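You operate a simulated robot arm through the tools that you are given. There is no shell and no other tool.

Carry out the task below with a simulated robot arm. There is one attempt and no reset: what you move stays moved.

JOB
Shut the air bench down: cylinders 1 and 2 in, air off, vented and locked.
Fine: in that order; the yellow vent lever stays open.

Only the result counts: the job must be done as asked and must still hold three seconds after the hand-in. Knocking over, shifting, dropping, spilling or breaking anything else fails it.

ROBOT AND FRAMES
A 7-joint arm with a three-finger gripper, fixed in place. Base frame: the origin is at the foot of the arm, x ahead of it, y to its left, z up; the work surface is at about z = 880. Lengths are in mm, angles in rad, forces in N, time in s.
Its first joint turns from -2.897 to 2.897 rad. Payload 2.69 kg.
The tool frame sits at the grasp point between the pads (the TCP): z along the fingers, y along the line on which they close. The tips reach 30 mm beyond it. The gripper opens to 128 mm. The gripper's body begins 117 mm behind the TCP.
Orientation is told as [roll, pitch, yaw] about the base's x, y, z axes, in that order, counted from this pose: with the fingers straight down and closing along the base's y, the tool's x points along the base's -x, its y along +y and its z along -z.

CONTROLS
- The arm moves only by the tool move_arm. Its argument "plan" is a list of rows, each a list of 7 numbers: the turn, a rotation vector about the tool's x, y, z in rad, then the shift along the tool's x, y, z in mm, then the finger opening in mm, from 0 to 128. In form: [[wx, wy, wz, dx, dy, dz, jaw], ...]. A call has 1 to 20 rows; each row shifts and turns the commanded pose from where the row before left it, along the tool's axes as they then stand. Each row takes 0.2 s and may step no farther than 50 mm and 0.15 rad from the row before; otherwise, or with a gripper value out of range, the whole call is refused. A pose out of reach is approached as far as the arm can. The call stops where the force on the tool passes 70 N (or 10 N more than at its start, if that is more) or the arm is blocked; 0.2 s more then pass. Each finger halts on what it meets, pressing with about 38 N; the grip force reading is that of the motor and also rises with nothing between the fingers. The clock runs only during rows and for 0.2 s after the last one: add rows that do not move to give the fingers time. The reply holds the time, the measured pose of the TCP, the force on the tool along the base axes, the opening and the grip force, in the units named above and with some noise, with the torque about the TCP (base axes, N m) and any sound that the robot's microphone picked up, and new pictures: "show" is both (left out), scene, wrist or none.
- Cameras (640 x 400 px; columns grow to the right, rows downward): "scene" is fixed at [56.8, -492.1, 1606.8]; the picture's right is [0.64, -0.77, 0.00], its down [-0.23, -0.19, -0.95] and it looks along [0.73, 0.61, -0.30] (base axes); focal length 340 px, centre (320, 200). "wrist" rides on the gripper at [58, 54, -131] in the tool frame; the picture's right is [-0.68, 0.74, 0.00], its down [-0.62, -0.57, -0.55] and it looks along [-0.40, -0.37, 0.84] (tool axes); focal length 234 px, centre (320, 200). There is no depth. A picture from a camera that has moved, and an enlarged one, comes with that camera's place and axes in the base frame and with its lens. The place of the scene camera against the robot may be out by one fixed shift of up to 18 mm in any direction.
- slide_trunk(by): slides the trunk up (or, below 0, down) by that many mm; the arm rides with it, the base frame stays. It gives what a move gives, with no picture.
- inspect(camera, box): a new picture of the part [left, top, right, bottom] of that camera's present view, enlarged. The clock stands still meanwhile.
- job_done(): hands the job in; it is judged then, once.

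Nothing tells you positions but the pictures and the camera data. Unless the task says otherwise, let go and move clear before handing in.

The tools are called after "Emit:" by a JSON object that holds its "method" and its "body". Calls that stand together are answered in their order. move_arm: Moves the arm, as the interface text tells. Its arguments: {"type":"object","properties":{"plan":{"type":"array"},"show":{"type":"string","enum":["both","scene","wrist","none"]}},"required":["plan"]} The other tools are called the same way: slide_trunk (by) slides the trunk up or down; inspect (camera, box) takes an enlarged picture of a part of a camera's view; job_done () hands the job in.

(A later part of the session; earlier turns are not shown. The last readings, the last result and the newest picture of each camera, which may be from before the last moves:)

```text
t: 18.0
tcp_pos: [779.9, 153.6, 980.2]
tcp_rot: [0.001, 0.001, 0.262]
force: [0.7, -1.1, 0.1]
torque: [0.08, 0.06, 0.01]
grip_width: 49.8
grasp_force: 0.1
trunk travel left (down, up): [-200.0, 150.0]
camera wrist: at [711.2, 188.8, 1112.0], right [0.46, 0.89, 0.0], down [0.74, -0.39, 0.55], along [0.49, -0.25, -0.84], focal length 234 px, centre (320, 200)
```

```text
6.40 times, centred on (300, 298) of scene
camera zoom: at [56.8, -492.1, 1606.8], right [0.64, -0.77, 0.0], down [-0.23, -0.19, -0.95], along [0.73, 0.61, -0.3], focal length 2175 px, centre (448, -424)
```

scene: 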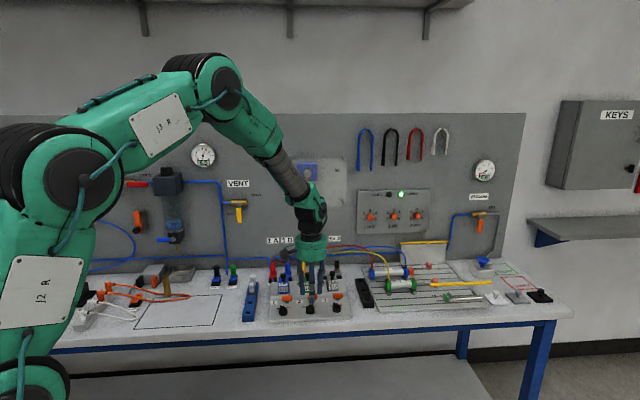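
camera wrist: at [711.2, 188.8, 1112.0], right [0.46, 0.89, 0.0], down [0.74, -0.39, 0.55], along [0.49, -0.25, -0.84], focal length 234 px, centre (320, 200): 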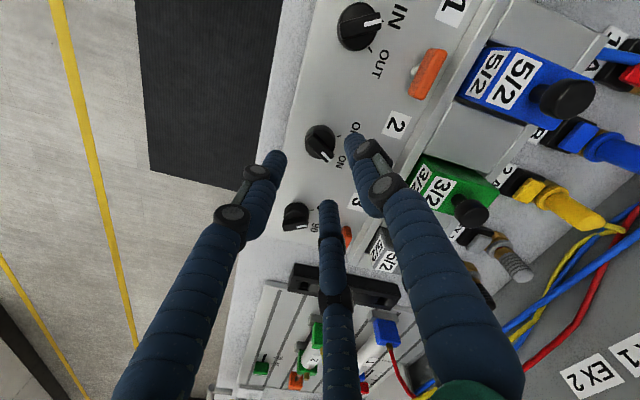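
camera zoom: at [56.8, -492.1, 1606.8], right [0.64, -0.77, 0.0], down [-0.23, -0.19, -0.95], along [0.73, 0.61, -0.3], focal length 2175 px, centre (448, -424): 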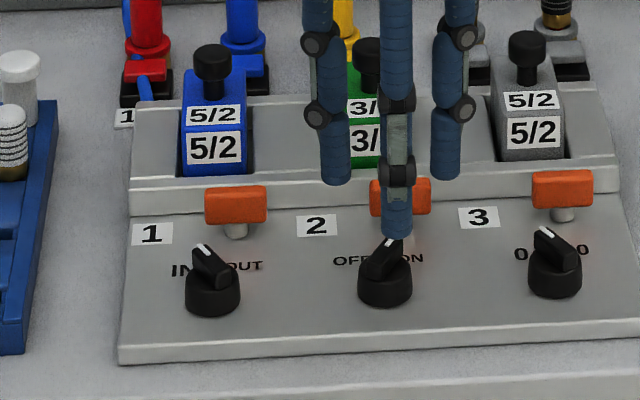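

Knob 1 now points to IN. Knob 2 is about 4 mm away from my current axis, so I shift onto (775.5, 155.3) and descend to compare it with the knob 1 view.

Emit:
{"method": "move_arm", "body": {"plan": [[0, 0, 0, 2.84, 4.08, 0, 50], [0, 0, 0, 0, 0, 15, 50], [0, 0, 0, 0, 0, 15, 50], [0, 0, 0, 0, 0, 13, 50], [0, 0, 0, 0, 0, 0, 50]], "show": "wrist"}}

Emit:
{"method": "inspect", "body": {"camera": "wrist", "box": [240, 100, 400, 200]}}

```text
t: 19.2
tcp_pos: [776.3, 158.0, 935.8]
tcp_rot: [0.001, 0.0, 0.263]
force: [0.3, -0.5, -0.1]
torque: [-0.01, 0.0, -0.01]
grip_width: 50.2
grasp_force: 0.1
trunk travel left (down, up): [-200.0, 150.0]
camera wrist: at [706.9, 193.4, 1067.6], right [0.46, 0.89, 0.0], down [0.74, -0.39, 0.55], along [0.49, -0.25, -0.84], focal length 234 px, centre (320, 200)
```

wrist: 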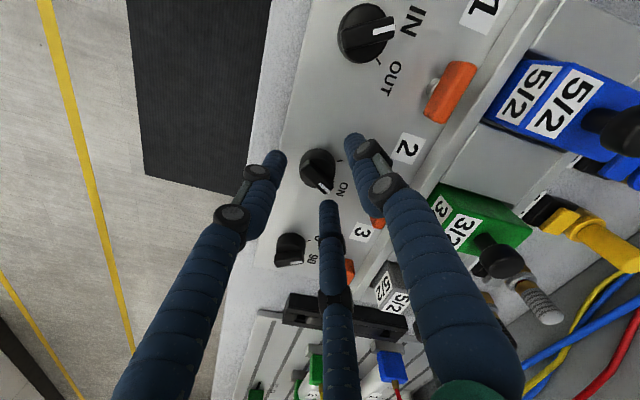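

```text
4.00 times, centred on (320, 150) of wrist
camera zoom: at [706.9, 193.4, 1067.6], right [0.46, 0.89, 0.0], down [0.74, -0.39, 0.55], along [0.49, -0.25, -0.84], focal length 937 px, centre (320, 400)
```

zoom: 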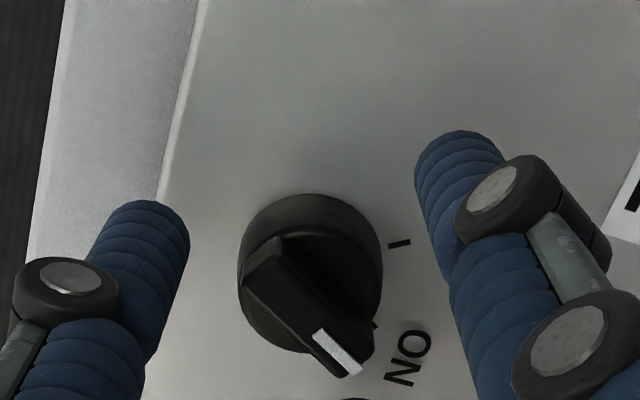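

The view is almost identical to the well-known knob 1 pose, so I apply the same small correction and close on the base.

Emit:
{"method": "move_arm", "body": {"plan": [[0, 0, 0, -0.2, -1.5, 2, 50], [0, 0, 0, 0, 0, 0, 50], [0, 0, 0, 0, 0, 0, 0], [0, 0, 0, 0, 0, 0, 0], [0, 0, 0, 0, 0, 0, 0]], "show": "wrist"}}

```text
t: 20.4
tcp_pos: [776.0, 154.1, 932.0]
tcp_rot: [0.002, 0.0, 0.261]
force: [1.8, -10.9, 0.0]
torque: [-0.13, -0.22, -0.02]
grip_width: 27.2
grasp_force: 44.3
trunk travel left (down, up): [-200.0, 150.0]
camera wrist: at [707.0, 191.1, 1064.4], right [0.46, 0.89, 0.0], down [0.74, -0.39, 0.55], along [0.49, -0.25, -0.84], focal length 234 px, centre (320, 200)
```

wrist: 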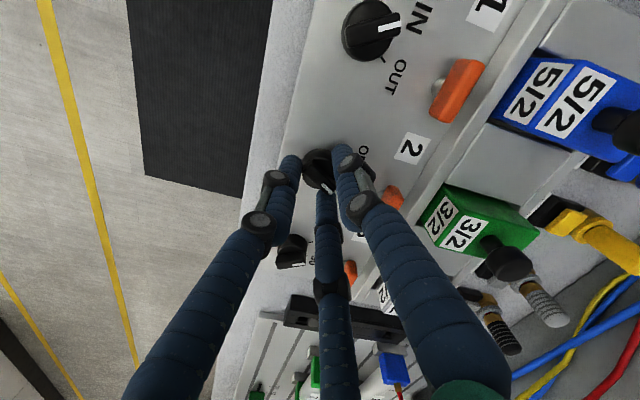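

Knob 2 is gripped with only a slight side force. I turn it from ON to OFF.

Emit:
{"method": "move_arm", "body": {"plan": [[0, 0, -0.14, 0, 0, 0, 0], [0, 0, -0.14, 0, 0, 0, 0], [0, 0, -0.14, 0, 0, 0, 0], [0, 0, -0.14, 0, 0, 0, 0], [0, 0, -0.14, 0, 0, 0, 0], [0, 0, -0.14, 0, 0, 0, 0], [0, 0, -0.14, 0, 0, 0, 0], [0, 0, -0.1, 0, 0, 0, 0], [0, 0, 0, 0, 0, 0, 0]]}}

Emit:
{"method": "inspect", "body": {"camera": "scene", "box": [360, 180, 500, 315]}}

Emit:
{"method": "inspect", "body": {"camera": "wrist", "box": [240, 100, 400, 200]}}

```text
t: 22.4
tcp_pos: [776.3, 153.9, 932.6]
tcp_rot: [0.001, 0.001, 1.342]
force: [10.2, -21.2, -10.4]
torque: [-0.08, -0.13, -0.64]
grip_width: 27.1
grasp_force: 45.1
trunk travel left (down, up): [-200.0, 150.0]
camera wrist: at [712.0, 109.7, 1064.5], right [-0.56, 0.83, 0.0], down [0.69, 0.47, 0.55], along [0.45, 0.31, -0.84], focal length 234 px, centre (320, 200)
```

scene: 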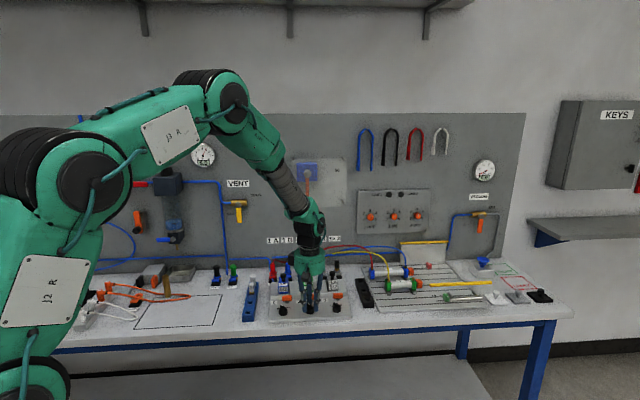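
wrist: 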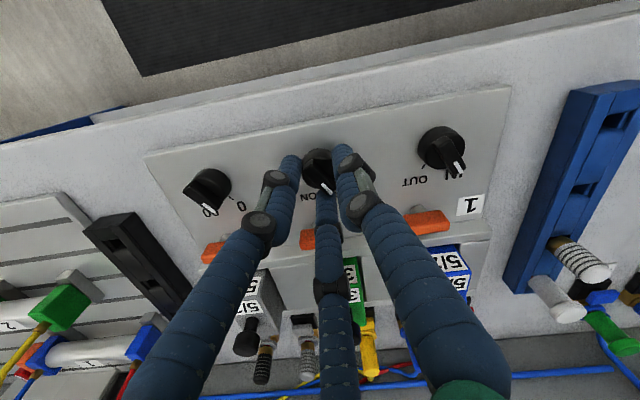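

```text
2.96 times, centred on (430, 248) of scene
camera zoom: at [56.8, -492.1, 1606.8], right [0.64, -0.77, 0.0], down [-0.23, -0.19, -0.95], along [0.73, 0.61, -0.3], focal length 1007 px, centre (-6, 59)
```

zoom: 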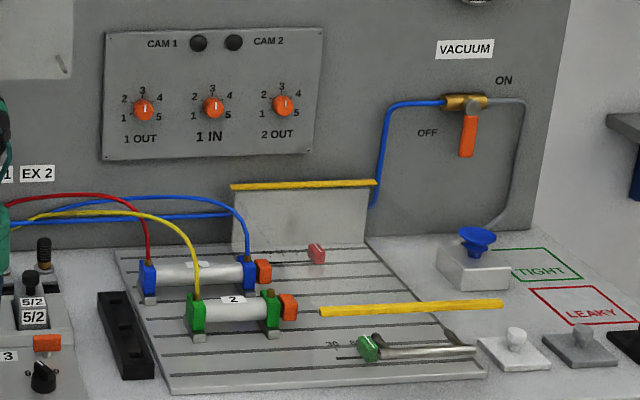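

```text
4.00 times, centred on (320, 150) of wrist
camera zoom: at [712.0, 109.7, 1064.5], right [-0.56, 0.83, 0.0], down [0.69, 0.47, 0.55], along [0.45, 0.31, -0.84], focal length 937 px, centre (320, 400)
```

zoom: 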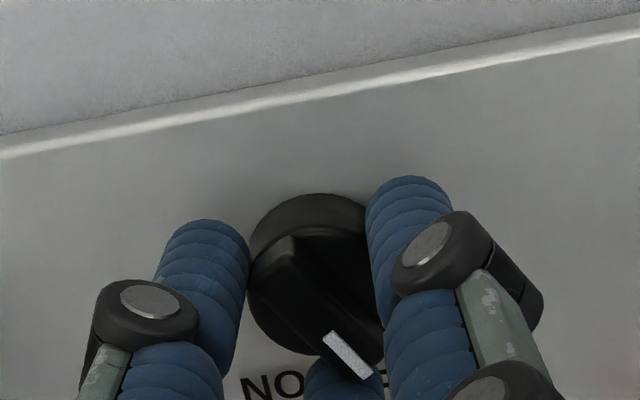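

Both cylinders are now in and both CAM lamps are off. I release knob 2, rise high and then swing left with a level tool to face the AIR valve.

Emit:
{"method": "move_arm", "body": {"plan": [[0, 0, 0, 0, 0, 0, 50], [0, 0, 0, 0, 0, 0, 50], [0, 0, 0, 0, 0, -20, 50], [0, 0, 0, 0, 0, -40, 50], [0, 0, 0, 0, 0, -45, 50], [0, 0, 0, 0, 0, -45, 30], [0, 0, 0, 0, 0, -45, 10], [0, 0, 0, 0, 0, -45, 0], [0, 0, 0.139, 0, 0, -30, 0], [0, 0, 0.139, 0, 0, 0, 0], [0, 0, 0.139, 0, 0, 0, 0], [0, 0, 0.14, 0, 0, 0, 0], [0, 0, 0, 0, 0, 0, 0]]}}

Emit:
{"method": "inspect", "body": {"camera": "scene", "box": [264, 280, 354, 325]}}

```text
t: 25.2
tcp_pos: [775.0, 155.5, 1202.6]
tcp_rot: [-0.001, 0.001, 0.784]
force: [-0.5, -0.1, -0.1]
torque: [0.01, 0.01, 0.01]
grip_width: 1.9
grasp_force: 31.4
trunk travel left (down, up): [-200.0, 150.0]
camera wrist: at [697.4, 152.3, 1334.5], right [-0.04, 1.0, 0.0], down [0.84, 0.03, 0.55], along [0.55, 0.02, -0.84], focal length 234 px, centre (320, 200)
```

scene: 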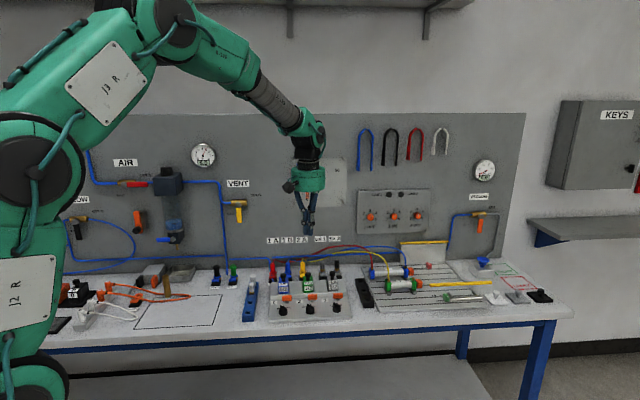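
wrist: 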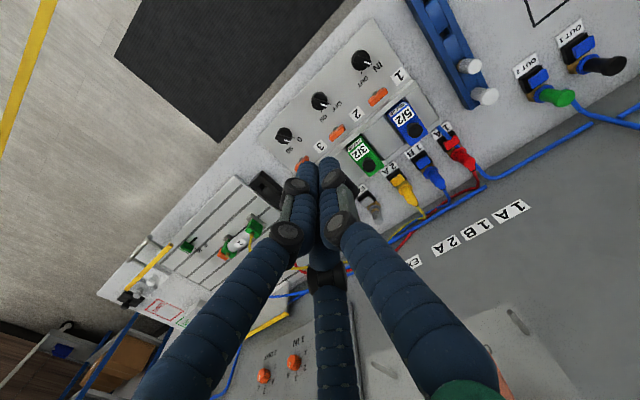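

```text
7.11 times, centred on (309, 302) of scene
camera zoom: at [56.8, -492.1, 1606.8], right [0.64, -0.77, 0.0], down [-0.23, -0.19, -0.95], along [0.73, 0.61, -0.3], focal length 2416 px, centre (398, -529)
```

zoom: 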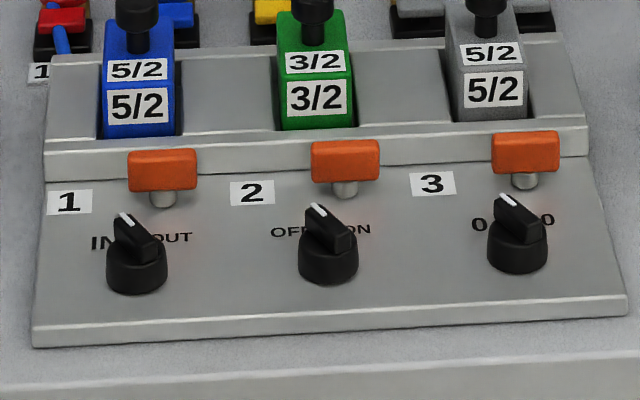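

Knobs 1 and 2 now point to IN and OFF. I traverse left along the bench at a safe height.

Emit:
{"method": "move_arm", "body": {"plan": [[0, 0, 0, -12, 48, 0, 0], [0, 0, 0, -12, 48, 0, 0], [0, 0, 0, -12, 48, 0, 0], [0, 0, 0, -12, 48, 0, 0], [0, 0, 0, -12, 48, 0, 0], [0, 0, 0, -12, 48, 0, 0], [0, 0, 0, -12, 48, 0, 0], [0, 0, 0, -12, 48, 0, 0], [0, 0, 0, -12, 48, 0, 0], [0, 0, 0, -12, 48, 0, 0], [0, 0, 0, -12, 48, 0, 0], [0, 0, 0, -12, 48, 0, 0], [0, 0, 0, -12, 48, 0, 0], [0, 0, 0, 0, 0, 0, 0]]}}

```text
t: 28.2
tcp_pos: [444.2, 706.3, 1200.1]
tcp_rot: [0.0, 0.0, 0.783]
force: [-0.5, 0.4, -0.4]
torque: [-0.08, -0.01, -0.01]
grip_width: 2.0
grasp_force: 31.8
trunk travel left (down, up): [-200.0, 150.0]
camera wrist: at [365.8, 704.0, 1331.9], right [-0.04, 1.0, 0.0], down [0.84, 0.03, 0.55], along [0.55, 0.02, -0.84], focal length 234 px, centre (320, 200)
```

scene: 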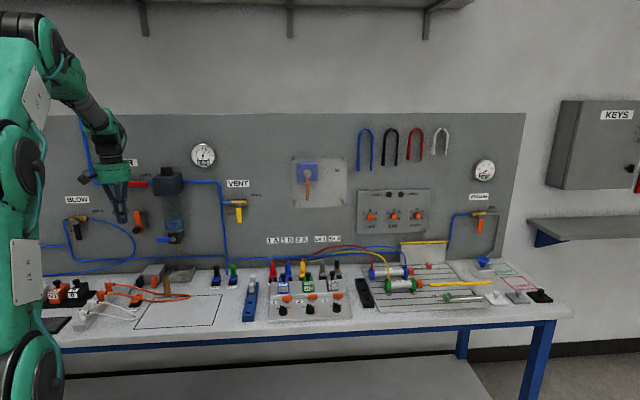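
wrist: 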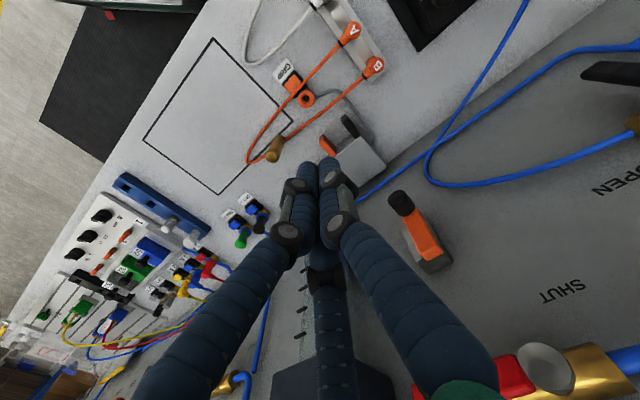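

From here the wrist camera sees the orange latch and the AIR valve. I zoom in on both.

Emit:
{"method": "inspect", "body": {"camera": "wrist", "box": [360, 170, 480, 290]}}

Emit:
{"method": "inspect", "body": {"camera": "wrist", "box": [440, 200, 640, 400]}}

```text
3.33 times, centred on (420, 230) of wrist
camera zoom: at [365.8, 704.0, 1331.9], right [-0.04, 1.0, 0.0], down [0.84, 0.03, 0.55], along [0.55, 0.02, -0.84], focal length 781 px, centre (-13, 100)
```

zoom: 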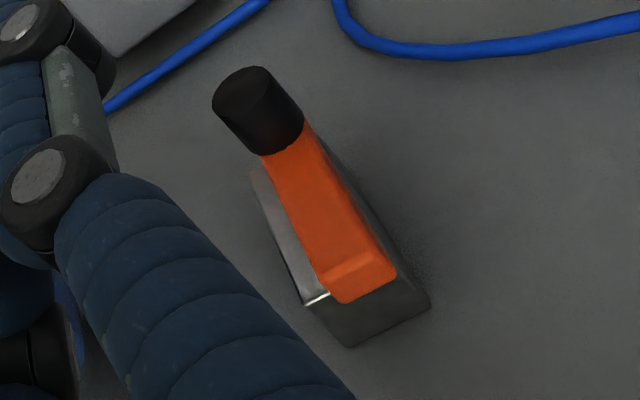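

```text
2.00 times, centred on (540, 300) of wrist
camera zoom: at [365.8, 704.0, 1331.9], right [-0.04, 1.0, 0.0], down [0.84, 0.03, 0.55], along [0.55, 0.02, -0.84], focal length 468 px, centre (-120, 0)
```

zoom: 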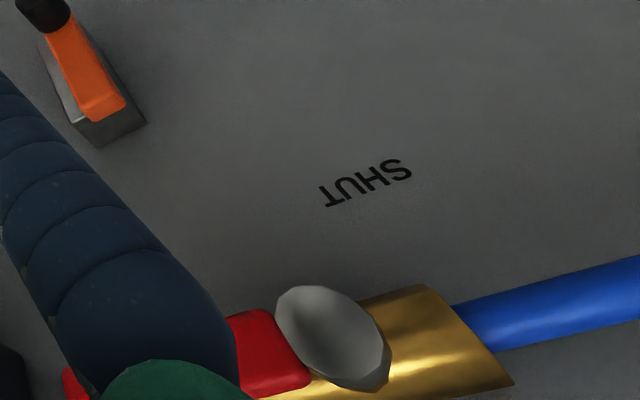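

The latch looks like an orange bar with a black knob on a grey block, set just to the right of where the AIR lever will hang when shut. I level the tool towards the panel to see it properly.

Emit:
{"method": "move_arm", "body": {"plan": [[0, -0.1428, 0, 0, 0, 0, 0], [0, -0.1428, 0, 0, 0, 0, 0], [0, -0.1428, 0, 0, 0, 0, 0], [0, -0.1428, 0, 0, 0, 0, 0], [0, -0.1428, 0, 0, 0, 0, 0], [0, -0.1428, 0, 0, 0, 0, 0], [0, -0.1428, 0, 0, 0, 0, 0], [0, -0.1428, 0, 0, 0, 0, 0], [0, -0.1428, 0, 0, 0, 0, 0], [0, -0.1428, 0, 0, 0, 0, 0], [0, -0.1428, 0, 0, 0, 0, 0], [0, 0, 0, 0, 0, 0, 0]]}}

```text
t: 30.8
tcp_pos: [445.1, 708.1, 1203.8]
tcp_rot: [3.077, -1.57, -2.293]
force: [0.2, 0.0, -0.3]
torque: [0.03, -0.02, 0.01]
grip_width: 2.1
grasp_force: 31.3
trunk travel left (down, up): [-200.0, 150.0]
camera wrist: at [315.6, 653.0, 1145.4], right [-0.52, 0.52, 0.68], down [0.01, -0.79, 0.62], along [0.85, 0.33, 0.4], focal length 234 px, centre (320, 200)
```

scene: 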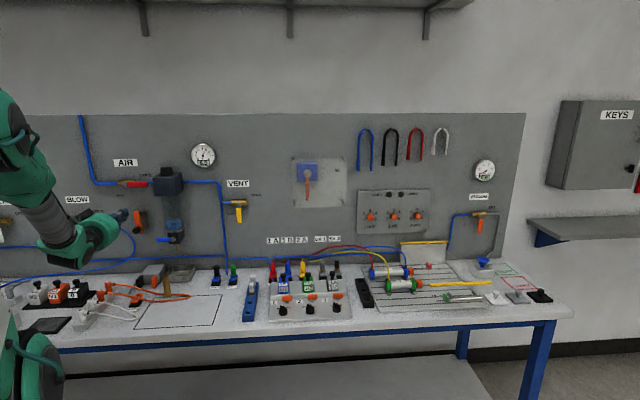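
wrist: 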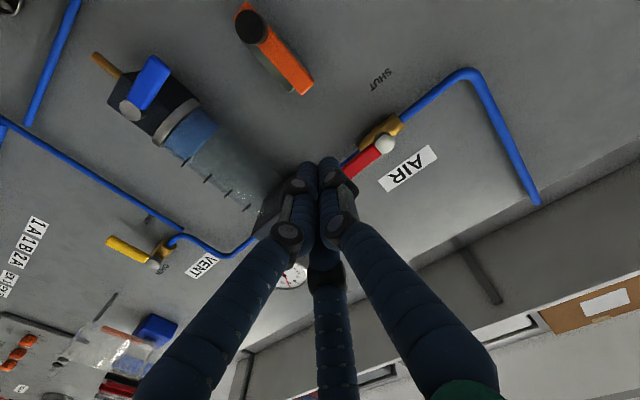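

The tool faces the panel now. I enlarge the AIR lever, latch and VENT lever from this viewpoint for measuring.

Emit:
{"method": "inspect", "body": {"camera": "wrist", "box": [310, 50, 470, 200]}}

Emit:
{"method": "inspect", "body": {"camera": "wrist", "box": [210, 0, 340, 110]}}

Emit:
{"method": "inspect", "body": {"camera": "wrist", "box": [80, 200, 240, 300]}}

```text
2.67 times, centred on (390, 125) of wrist
camera zoom: at [315.6, 653.0, 1145.4], right [-0.52, 0.52, 0.68], down [0.01, -0.79, 0.62], along [0.85, 0.33, 0.4], focal length 624 px, centre (133, 400)
```

zoom: 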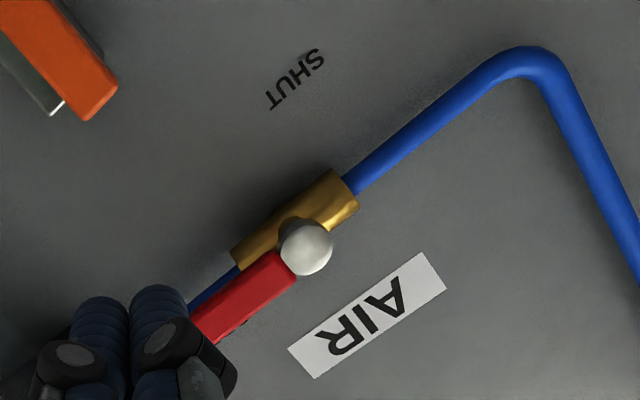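

```text
3.64 times, centred on (275, 55) of wrist
camera zoom: at [315.6, 653.0, 1145.4], right [-0.52, 0.52, 0.68], down [0.01, -0.79, 0.62], along [0.85, 0.33, 0.4], focal length 852 px, centre (484, 727)
```

zoom: 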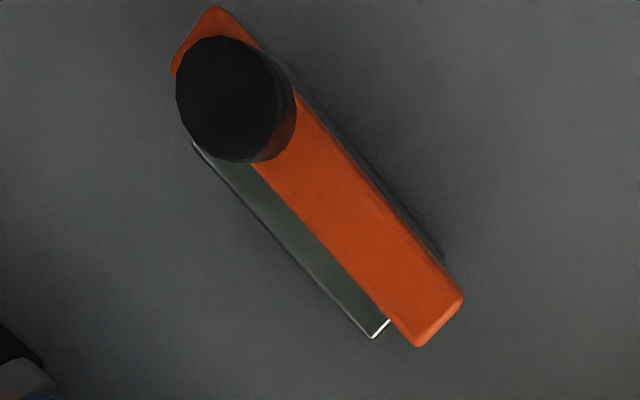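

```text
4.00 times, centred on (160, 250) of wrist
camera zoom: at [315.6, 653.0, 1145.4], right [-0.52, 0.52, 0.68], down [0.01, -0.79, 0.62], along [0.85, 0.33, 0.4], focal length 937 px, centre (960, 0)
```

zoom: 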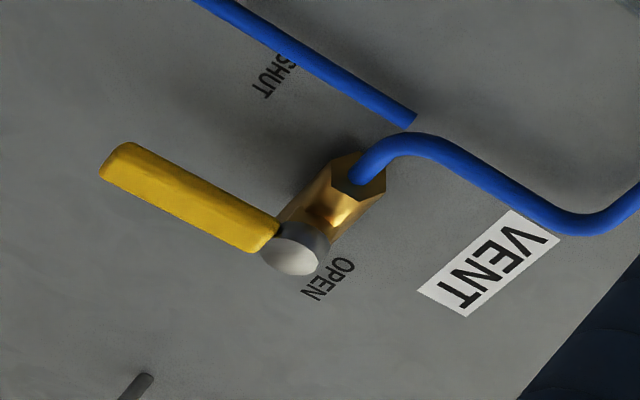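

The latch is an orange bar sliding vertically on a grey rail, with a black knob at the lower end. Pushed up, it would stand beside the shut lever and hold it. I shift the camera down and left for a second viewpoint so I can triangulate.

Emit:
{"method": "move_arm", "body": {"plan": [[0, 0, 0, 33, 33, 0, 0], [0, 0, 0, 33, 33, 0, 0], [0, 0, 0, 34, 34, 0, 0], [0, 0, 0, 0, 0, 0, 0]]}}

Emit:
{"method": "inspect", "body": {"camera": "wrist", "box": [240, 80, 500, 240]}}

Emit:
{"method": "inspect", "body": {"camera": "wrist", "box": [60, 160, 280, 300]}}

```text
t: 31.8
tcp_pos: [374.0, 779.4, 1102.4]
tcp_rot: [-1.211, -1.57, 1.997]
force: [-0.3, 0.4, -1.4]
torque: [0.01, -0.03, -0.03]
grip_width: 2.2
grasp_force: 31.2
trunk travel left (down, up): [-200.0, 150.0]
camera wrist: at [244.1, 723.8, 1045.3], right [-0.52, 0.52, 0.68], down [0.01, -0.79, 0.62], along [0.85, 0.33, 0.4], focal length 234 px, centre (320, 200)
```

scene: 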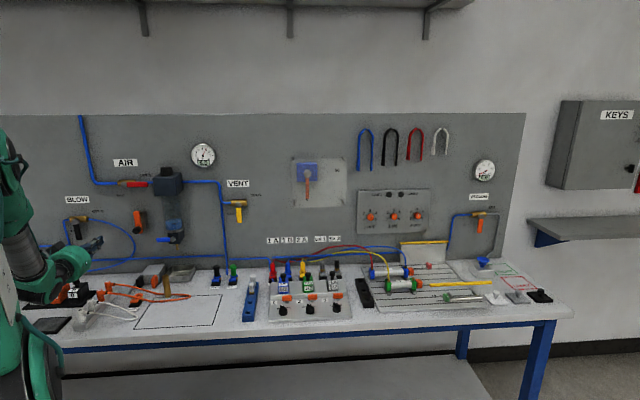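
wrist: 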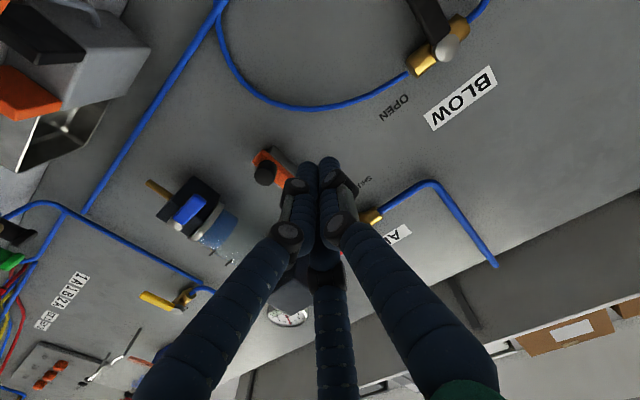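

```text
2.46 times, centred on (370, 160) of wrist
camera zoom: at [244.1, 723.8, 1045.3], right [-0.52, 0.52, 0.68], down [0.01, -0.79, 0.62], along [0.85, 0.33, 0.4], focal length 576 px, centre (197, 298)
```

zoom: 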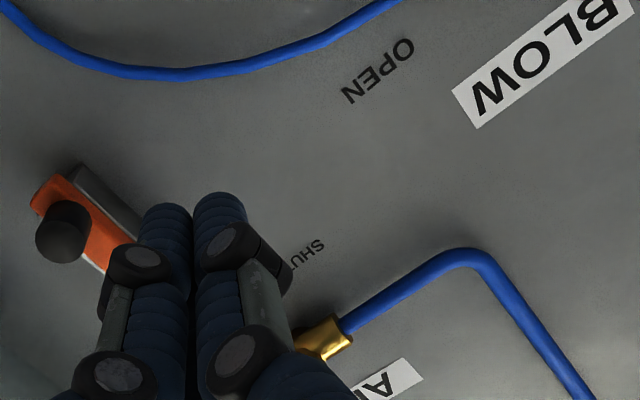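

```text
2.86 times, centred on (170, 230) of wrist
camera zoom: at [244.1, 723.8, 1045.3], right [-0.52, 0.52, 0.68], down [0.01, -0.79, 0.62], along [0.85, 0.33, 0.4], focal length 669 px, centre (749, 114)
```

zoom: 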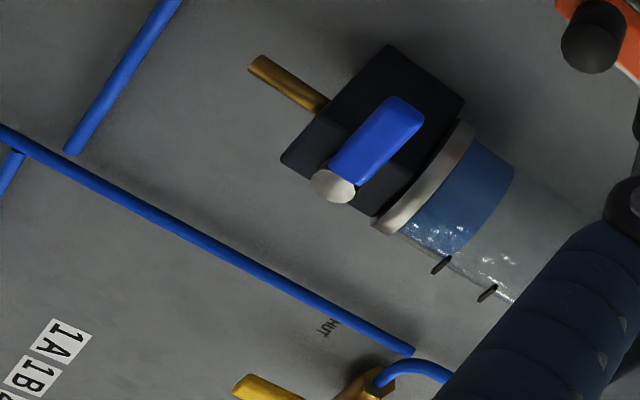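

Triangulation puts the panel at about 995 mm from the base along its normal (call that direction n). The AIR pivot is near s=-232, z=1266, where s is my axis along the bench, positive to the right. The lever reaches about 90 mm to its right, and the latch knob is at s=-206, z=1094. I move the closed fingers to just above the lever's outer half, still well off the panel, to check this.

Emit:
{"method": "move_arm", "body": {"plan": [[0, 0, 0, -39.4, -24.8, 0, 0], [0, 0, 0, -39.4, -24.8, 0, 0], [0, 0, 0, -39.4, -24.8, 0, 0], [0, 0, 0, -39.4, -24.8, 0, 0], [0, 0, 0, -39.4, -24.6, 0, 0], [0, 0, 0, 0, 0, 0, 0]]}}

Emit:
{"method": "inspect", "body": {"camera": "wrist", "box": [280, 30, 440, 180]}}

Emit:
{"method": "inspect", "body": {"camera": "scene", "box": [60, 140, 220, 260]}}

```text
t: 33.2
tcp_pos: [461.8, 688.6, 1301.2]
tcp_rot: [0.897, -1.57, -0.112]
force: [-0.8, -0.3, 0.7]
torque: [0.02, 0.03, 0.06]
grip_width: 2.2
grasp_force: 31.6
trunk travel left (down, up): [-200.0, 150.0]
camera wrist: at [331.2, 633.9, 1244.5], right [-0.52, 0.52, 0.68], down [0.01, -0.79, 0.62], along [0.85, 0.33, 0.4], focal length 234 px, centre (320, 200)
```

scene: 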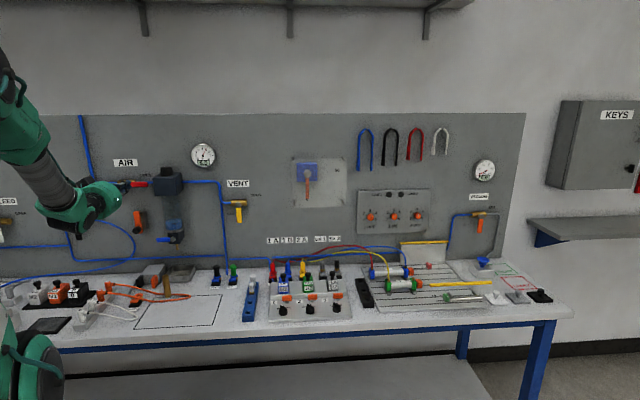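
wrist: 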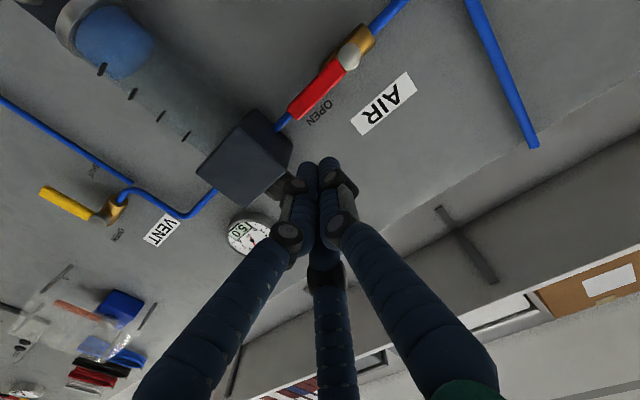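

```text
2.67 times, centred on (360, 105) of wrist
camera zoom: at [331.2, 633.9, 1244.5], right [-0.52, 0.52, 0.68], down [0.01, -0.79, 0.62], along [0.85, 0.33, 0.4], focal length 624 px, centre (213, 453)
```

zoom: 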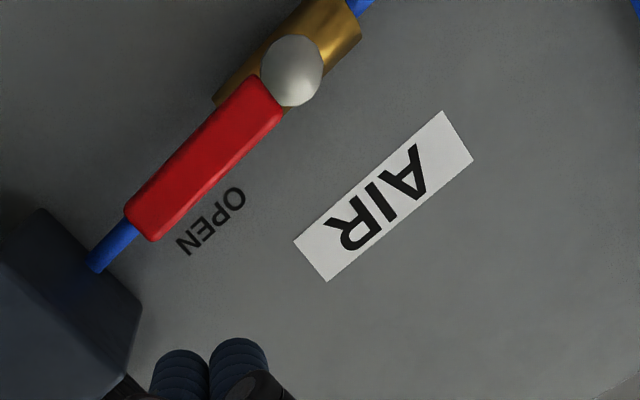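

```text
3.33 times, centred on (140, 200) of scene
camera zoom: at [56.8, -492.1, 1606.8], right [0.64, -0.77, 0.0], down [-0.23, -0.19, -0.95], along [0.73, 0.61, -0.3], focal length 1133 px, centre (920, 200)
```

zoom: 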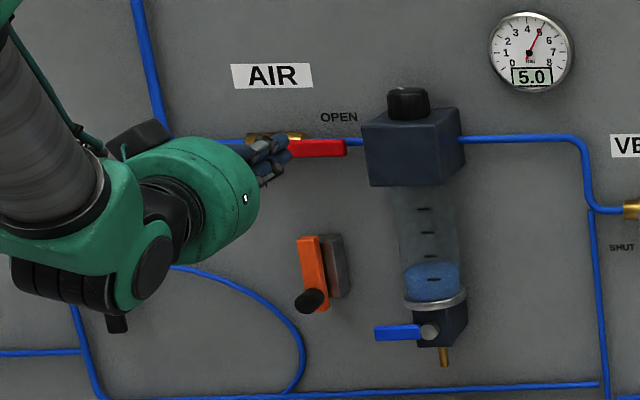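

The lever spans s = -232 to -151 at z = 1267, with its front face at n ≈ 951. I insert the closed fingertips above its outer half, to n ≈ 962, without touching it yet.

Emit:
{"method": "move_arm", "body": {"plan": [[0, 0, 0, 0, 8, 39, 0], [0, 0, 0, 0, 0, 39, 0], [0, 0, 0, 0, 0, 39, 0], [0, 0, 0, 0, 0, 0, 0]]}}

Emit:
{"method": "inspect", "body": {"camera": "wrist", "box": [240, 80, 400, 200]}}

Emit:
{"method": "inspect", "body": {"camera": "scene", "box": [90, 140, 200, 220]}}

```text
t: 34.2
tcp_pos: [538.4, 778.0, 1300.1]
tcp_rot: [-0.202, -1.567, 0.987]
force: [2.0, 0.5, 0.3]
torque: [0.05, -0.02, 0.06]
grip_width: 2.1
grasp_force: 31.8
trunk travel left (down, up): [-200.0, 150.0]
camera wrist: at [409.1, 723.8, 1241.9], right [-0.52, 0.52, 0.68], down [0.01, -0.79, 0.62], along [0.85, 0.33, 0.4], focal length 234 px, centre (320, 200)
```

scene: 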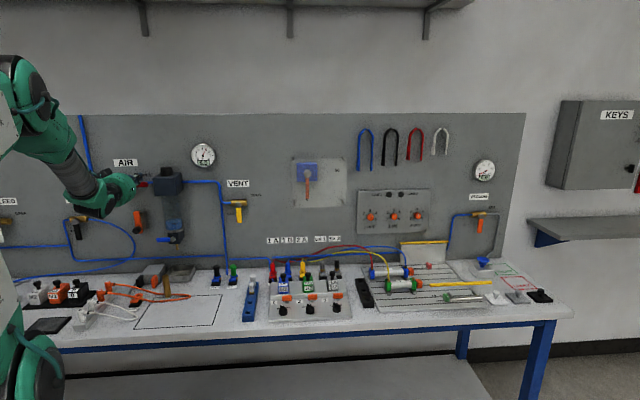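
wrist: 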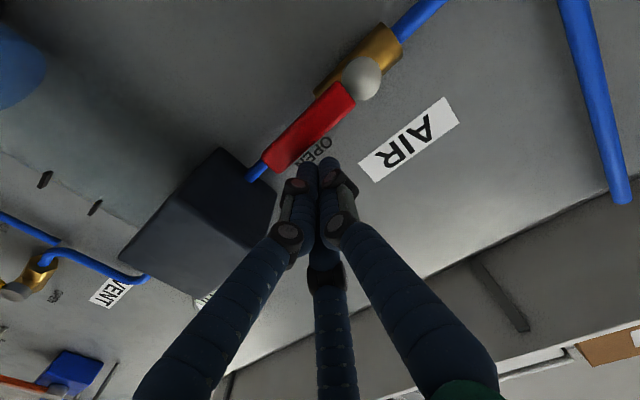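

```text
3.33 times, centred on (320, 140) of wrist
camera zoom: at [409.1, 723.8, 1241.9], right [-0.52, 0.52, 0.68], down [0.01, -0.79, 0.62], along [0.85, 0.33, 0.4], focal length 781 px, centre (320, 400)
```

zoom: 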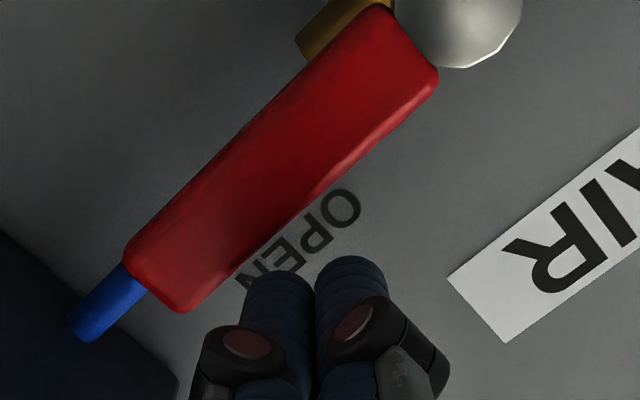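

```text
5.00 times, centred on (145, 180) of scene
camera zoom: at [56.8, -492.1, 1606.8], right [0.64, -0.77, 0.0], down [-0.23, -0.19, -0.95], along [0.73, 0.61, -0.3], focal length 1699 px, centre (1195, 300)
```

zoom: 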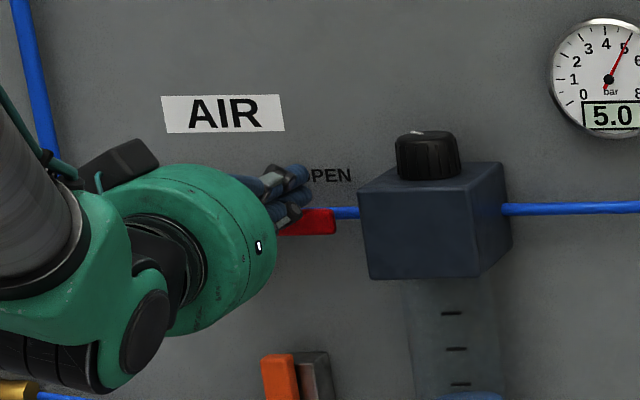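

The fingertips are just above the lever's outer end. I push it down along its arc.

Emit:
{"method": "move_arm", "body": {"plan": [[0, 0, 0, 17, -0.2, 0, 0], [0, 0, 0, 16.6, -2, 0, 0], [0, 0, 0, 16.5, 2.3, 0, 0], [0, 0, 0, 15.4, 6.6, 0, 0]]}}

Emit:
{"method": "inspect", "body": {"camera": "scene", "box": [90, 140, 200, 240]}}

```text
t: 35.2
tcp_pos: [536.2, 783.3, 1234.4]
tcp_rot: [-0.361, -1.571, 1.145]
force: [-0.4, 0.5, 0.6]
torque: [0.01, 0.01, -0.02]
grip_width: 2.1
grasp_force: 31.4
trunk travel left (down, up): [-200.0, 150.0]
camera wrist: at [405.2, 728.7, 1176.8], right [-0.52, 0.52, 0.68], down [0.01, -0.79, 0.62], along [0.85, 0.33, 0.4], focal length 234 px, centre (320, 200)
```

scene: 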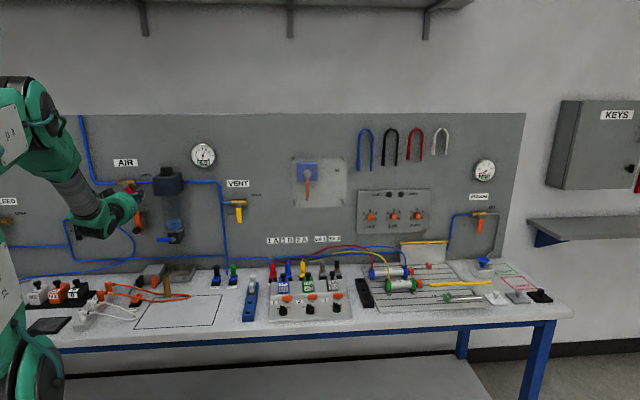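
wrist: 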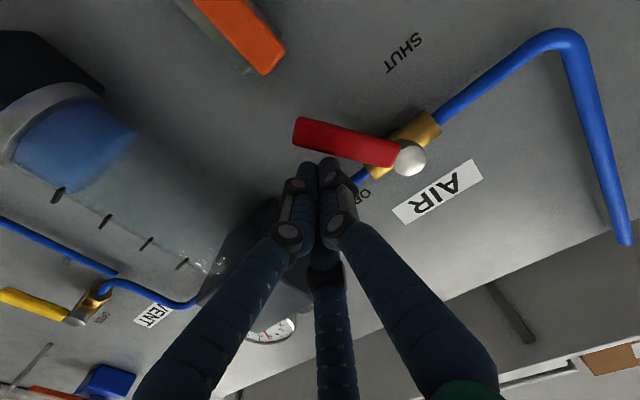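

```text
4.00 times, centred on (145, 190) of scene
camera zoom: at [56.8, -492.1, 1606.8], right [0.64, -0.77, 0.0], down [-0.23, -0.19, -0.95], along [0.73, 0.61, -0.3], focal length 1359 px, centre (1020, 240)
```

zoom: 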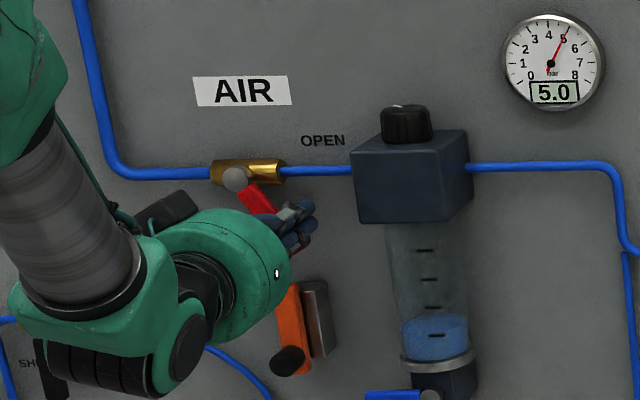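

The lever follows. I continue along the arc to straight down (SHUT).

Emit:
{"method": "move_arm", "body": {"plan": [[0, 0, 0, 13.2, 10.2, 0, 0], [0, 0, 0, 10.1, 13.4, 0, 0], [0, 0, 0, 6.2, 14.5, 0, 0], [0, 0, 0, 0, 0, 0, 0]]}}

Emit:
{"method": "inspect", "body": {"camera": "scene", "box": [90, 140, 200, 240]}}

Emit:
{"method": "inspect", "body": {"camera": "wrist", "box": [240, 50, 500, 220]}}

```text
t: 36.2
tcp_pos: [513.2, 805.2, 1209.4]
tcp_rot: [2.095, -1.564, -1.318]
force: [44.0, -48.0, 13.1]
torque: [0.57, -0.2, -1.5]
grip_width: 2.0
grasp_force: 31.0
trunk travel left (down, up): [-200.0, 150.0]
camera wrist: at [383.8, 752.2, 1150.9], right [-0.52, 0.52, 0.68], down [0.01, -0.79, 0.61], along [0.86, 0.32, 0.4], focal length 234 px, centre (320, 200)
```

scene: 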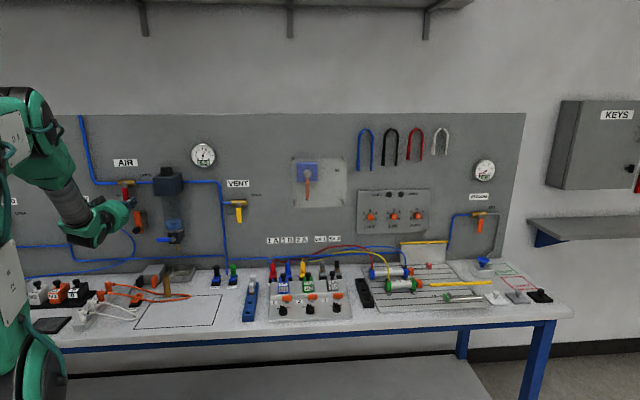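
wrist: 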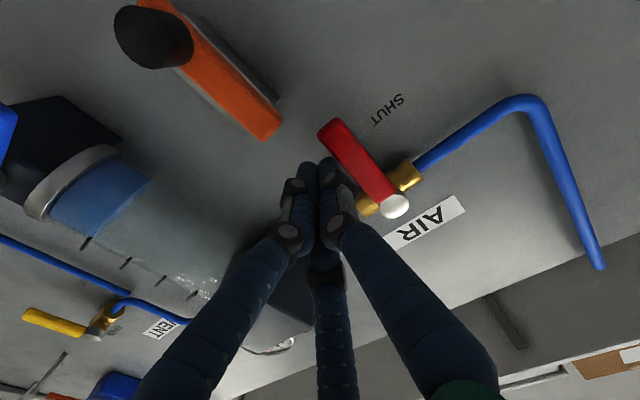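

```text
4.00 times, centred on (145, 190) of scene
camera zoom: at [56.8, -492.1, 1606.8], right [0.64, -0.77, 0.0], down [-0.23, -0.19, -0.95], along [0.73, 0.61, -0.3], focal length 1359 px, centre (1020, 240)
```

zoom: 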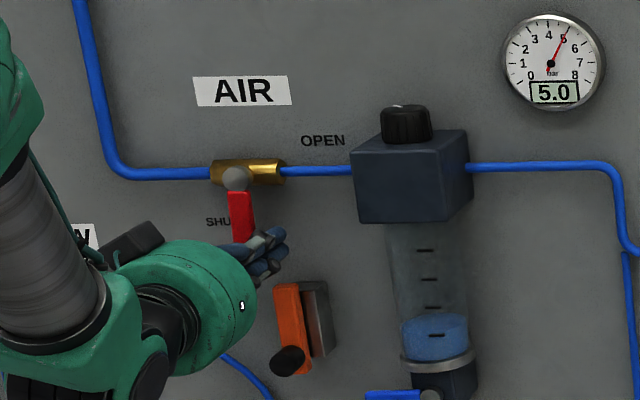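

```text
2.35 times, centred on (370, 135) of wrist
camera zoom: at [383.8, 752.2, 1150.9], right [-0.52, 0.52, 0.68], down [0.01, -0.79, 0.61], along [0.86, 0.32, 0.4], focal length 551 px, centre (202, 353)
```

zoom: 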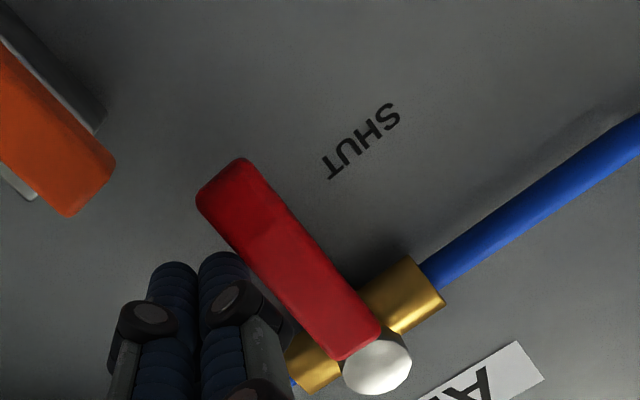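

The AIR lever is straight down at SHUT and pressing on its stop. I back the fingers away from it, withdraw from the panel and move right to view the VENT lever.

Emit:
{"method": "move_arm", "body": {"plan": [[0, 0, 0, 0, -8, 0, 0], [0, 0, 0, 0, -4, -30, 0], [0, 0, 0, 0, 0, -42, 0], [0, 0, 0, 0, 0, -42, 0], [0, 0, 0, 0, 0, -42, 0], [0, 0, 0, 0, -45, 0, 0], [0, 0, 0, 0, -45, 0, 0], [0, 0, 0, 0, -45, 0, 0], [0, 0, 0, 0, -45, 0, 0], [0, 0, 0, 0, -43, 0, 0], [0, 0, 0, 0, 0, 0, 0]]}}

Emit:
{"method": "inspect", "body": {"camera": "scene", "box": [90, 140, 200, 240]}}

Emit:
{"method": "inspect", "body": {"camera": "wrist", "box": [150, 120, 310, 260]}}

```text
t: 38.6
tcp_pos: [499.2, 587.1, 1205.6]
tcp_rot: [-0.007, -1.567, 0.767]
force: [-0.8, -1.5, 0.7]
torque: [-0.05, 0.03, 0.03]
grip_width: 2.2
grasp_force: 31.6
out of reach, approached as far as the arm can: row 8, 9, 10
trunk travel left (down, up): [-200.0, 150.0]
camera wrist: at [367.8, 535.9, 1148.3], right [-0.5, 0.54, 0.68], down [-0.01, -0.79, 0.62], along [0.86, 0.31, 0.4], focal length 234 px, centre (320, 200)
```

scene: 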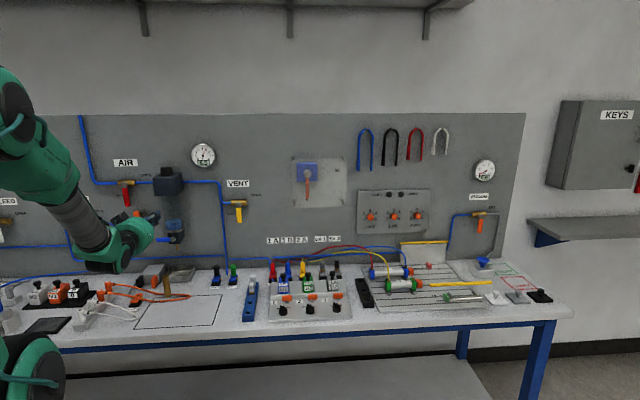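
wrist: 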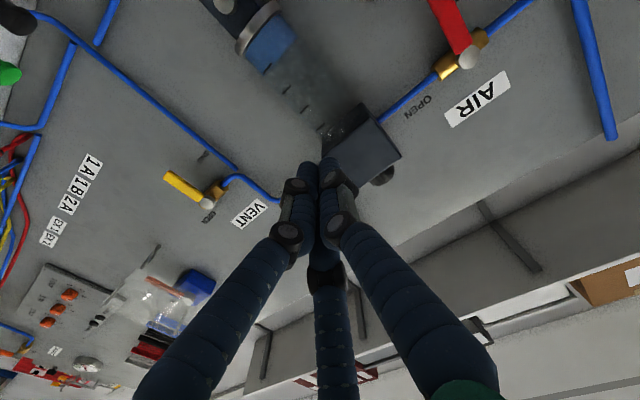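

```text
4.00 times, centred on (145, 190) of scene
camera zoom: at [56.8, -492.1, 1606.8], right [0.64, -0.77, 0.0], down [-0.23, -0.19, -0.95], along [0.73, 0.61, -0.3], focal length 1359 px, centre (1020, 240)
```

zoom: 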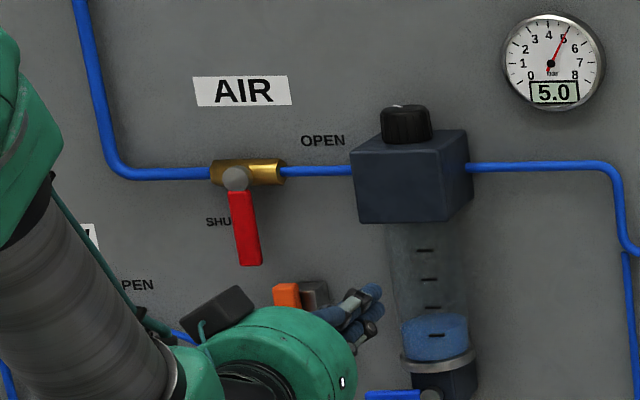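

```text
2.86 times, centred on (230, 190) of wrist
camera zoom: at [367.8, 535.9, 1148.3], right [-0.5, 0.54, 0.68], down [-0.01, -0.79, 0.62], along [0.86, 0.31, 0.4], focal length 669 px, centre (577, 229)
```

zoom: 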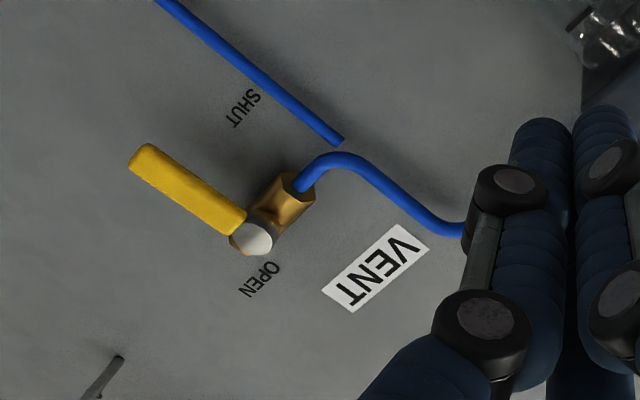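

AIR stays shut. The last sideways steps were slightly out of reach because the arm is folded too close in. I step forward a little and check the pose.

Emit:
{"method": "move_arm", "body": {"plan": [[0, 0, 0, 0, 0, 25, 0], [0, 0, 0, 0, 0, 20, 0], [0, 0, 0, 0, 0, 0, 0]], "show": "scene"}}

```text
t: 39.4
tcp_pos: [519.6, 631.1, 1207.6]
tcp_rot: [-0.124, -1.57, 0.898]
force: [0.4, 0.7, -0.8]
torque: [0.0, 0.01, 0.01]
grip_width: 2.3
grasp_force: 31.7
out of reach, approached as far as the arm can: row 1, 2
trunk travel left (down, up): [-200.0, 150.0]
```

scene: 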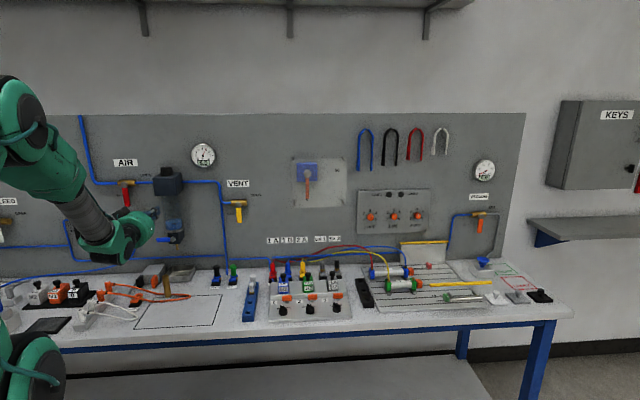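

The sideways reach is limited because the forearm slopes too steeply, with the shoulder high above the target. I raise the tool first, then slide the trunk down so the forearm is flatter at VENT height.

Emit:
{"method": "move_arm", "body": {"plan": [[0, 0, 0, -25, 40, 0, 0], [0, 0, 0, -25, 40, 0, 0], [0, 0, 0, -40, 10, 0, 0], [0, 0, 0, -40, 0, 0, 0], [0, 0, 0, -40, 0, 0, 0], [0, 0, 0, -30, 0, 0, 0], [0, 0, 0, 0, 0, 0, 0]], "show": "scene"}}

```text
t: 41.0
tcp_pos: [454.8, 694.1, 1406.7]
tcp_rot: [-0.689, -1.571, 1.473]
force: [0.2, 0.7, 0.9]
torque: [-0.02, 0.02, -0.02]
grip_width: 2.3
grasp_force: 31.3
trunk travel left (down, up): [-200.0, 150.0]
```

scene: 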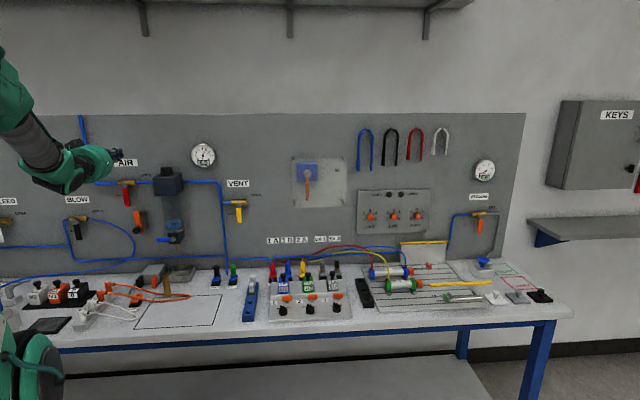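

The commanded pose is clean again. I lower the trunk by 200 mm, which takes the tool from z=1406 to about 1206.

Emit:
{"method": "slide_trunk", "body": {"by": -200}}

```text
t: 43.2
tcp_pos: [454.8, 693.9, 1208.3]
tcp_rot: [-0.128, -1.572, 0.912]
force: [0.9, -0.2, -0.7]
torque: [-0.03, 0.02, -0.01]
grip_width: 2.0
grasp_force: 31.5
trunk travel left (down, up): [0.0, 350.0]
```

The trunk is down. I back off slightly and cross to the right towards VENT again.

Emit:
{"method": "move_arm", "body": {"plan": [[0, 0, 0, 0, -40, -12, 0], [0, 0, 0, 0, -45, -10, 0], [0, 0, 0, 0, -45, 0, 0], [0, 0, 0, 0, -45, 0, 0], [0, 0, 0, 0, -16, 0, 0], [0, 0, 0, 0, 0, 0, 0]]}}

Emit:
{"method": "inspect", "body": {"camera": "wrist", "box": [120, 100, 300, 240]}}

```text
t: 44.6
tcp_pos: [546.5, 569.5, 1203.2]
tcp_rot: [0.0, -1.565, 0.756]
force: [-0.1, 0.1, 1.1]
torque: [-0.04, 0.05, 0.04]
grip_width: 2.5
grasp_force: 31.3
out of reach, approached as far as the arm can: row 4, 5
trunk travel left (down, up): [0.0, 350.0]
camera wrist: at [414.5, 519.3, 1147.7], right [-0.5, 0.54, 0.68], down [-0.01, -0.79, 0.62], along [0.87, 0.3, 0.4], focal length 234 px, centre (320, 200)
```

scene: 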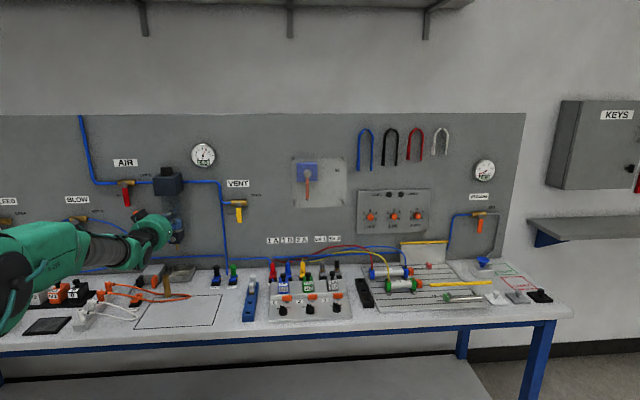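
wrist: 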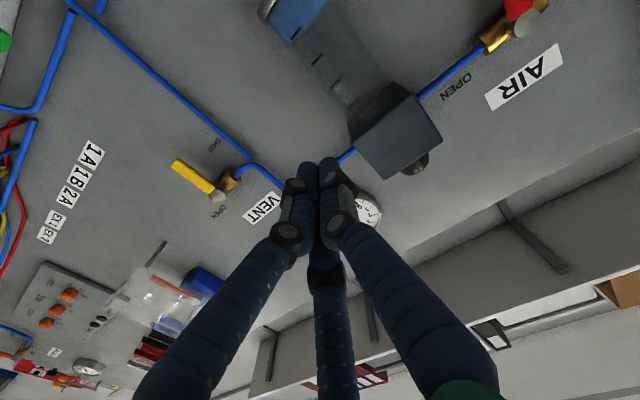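

```text
2.86 times, centred on (210, 170) of wrist
camera zoom: at [414.5, 519.3, 1147.7], right [-0.5, 0.54, 0.68], down [-0.01, -0.79, 0.62], along [0.87, 0.3, 0.4], focal length 669 px, centre (634, 286)
```

zoom: 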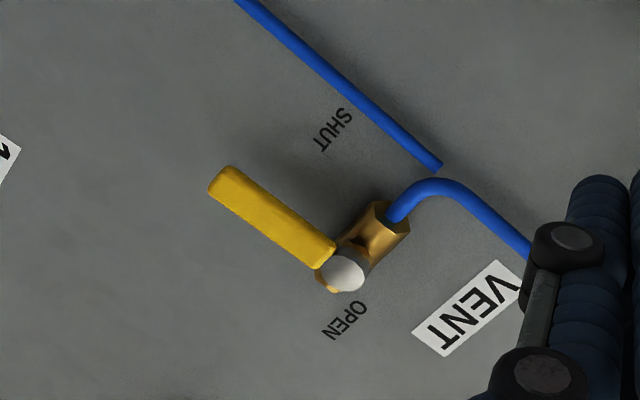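

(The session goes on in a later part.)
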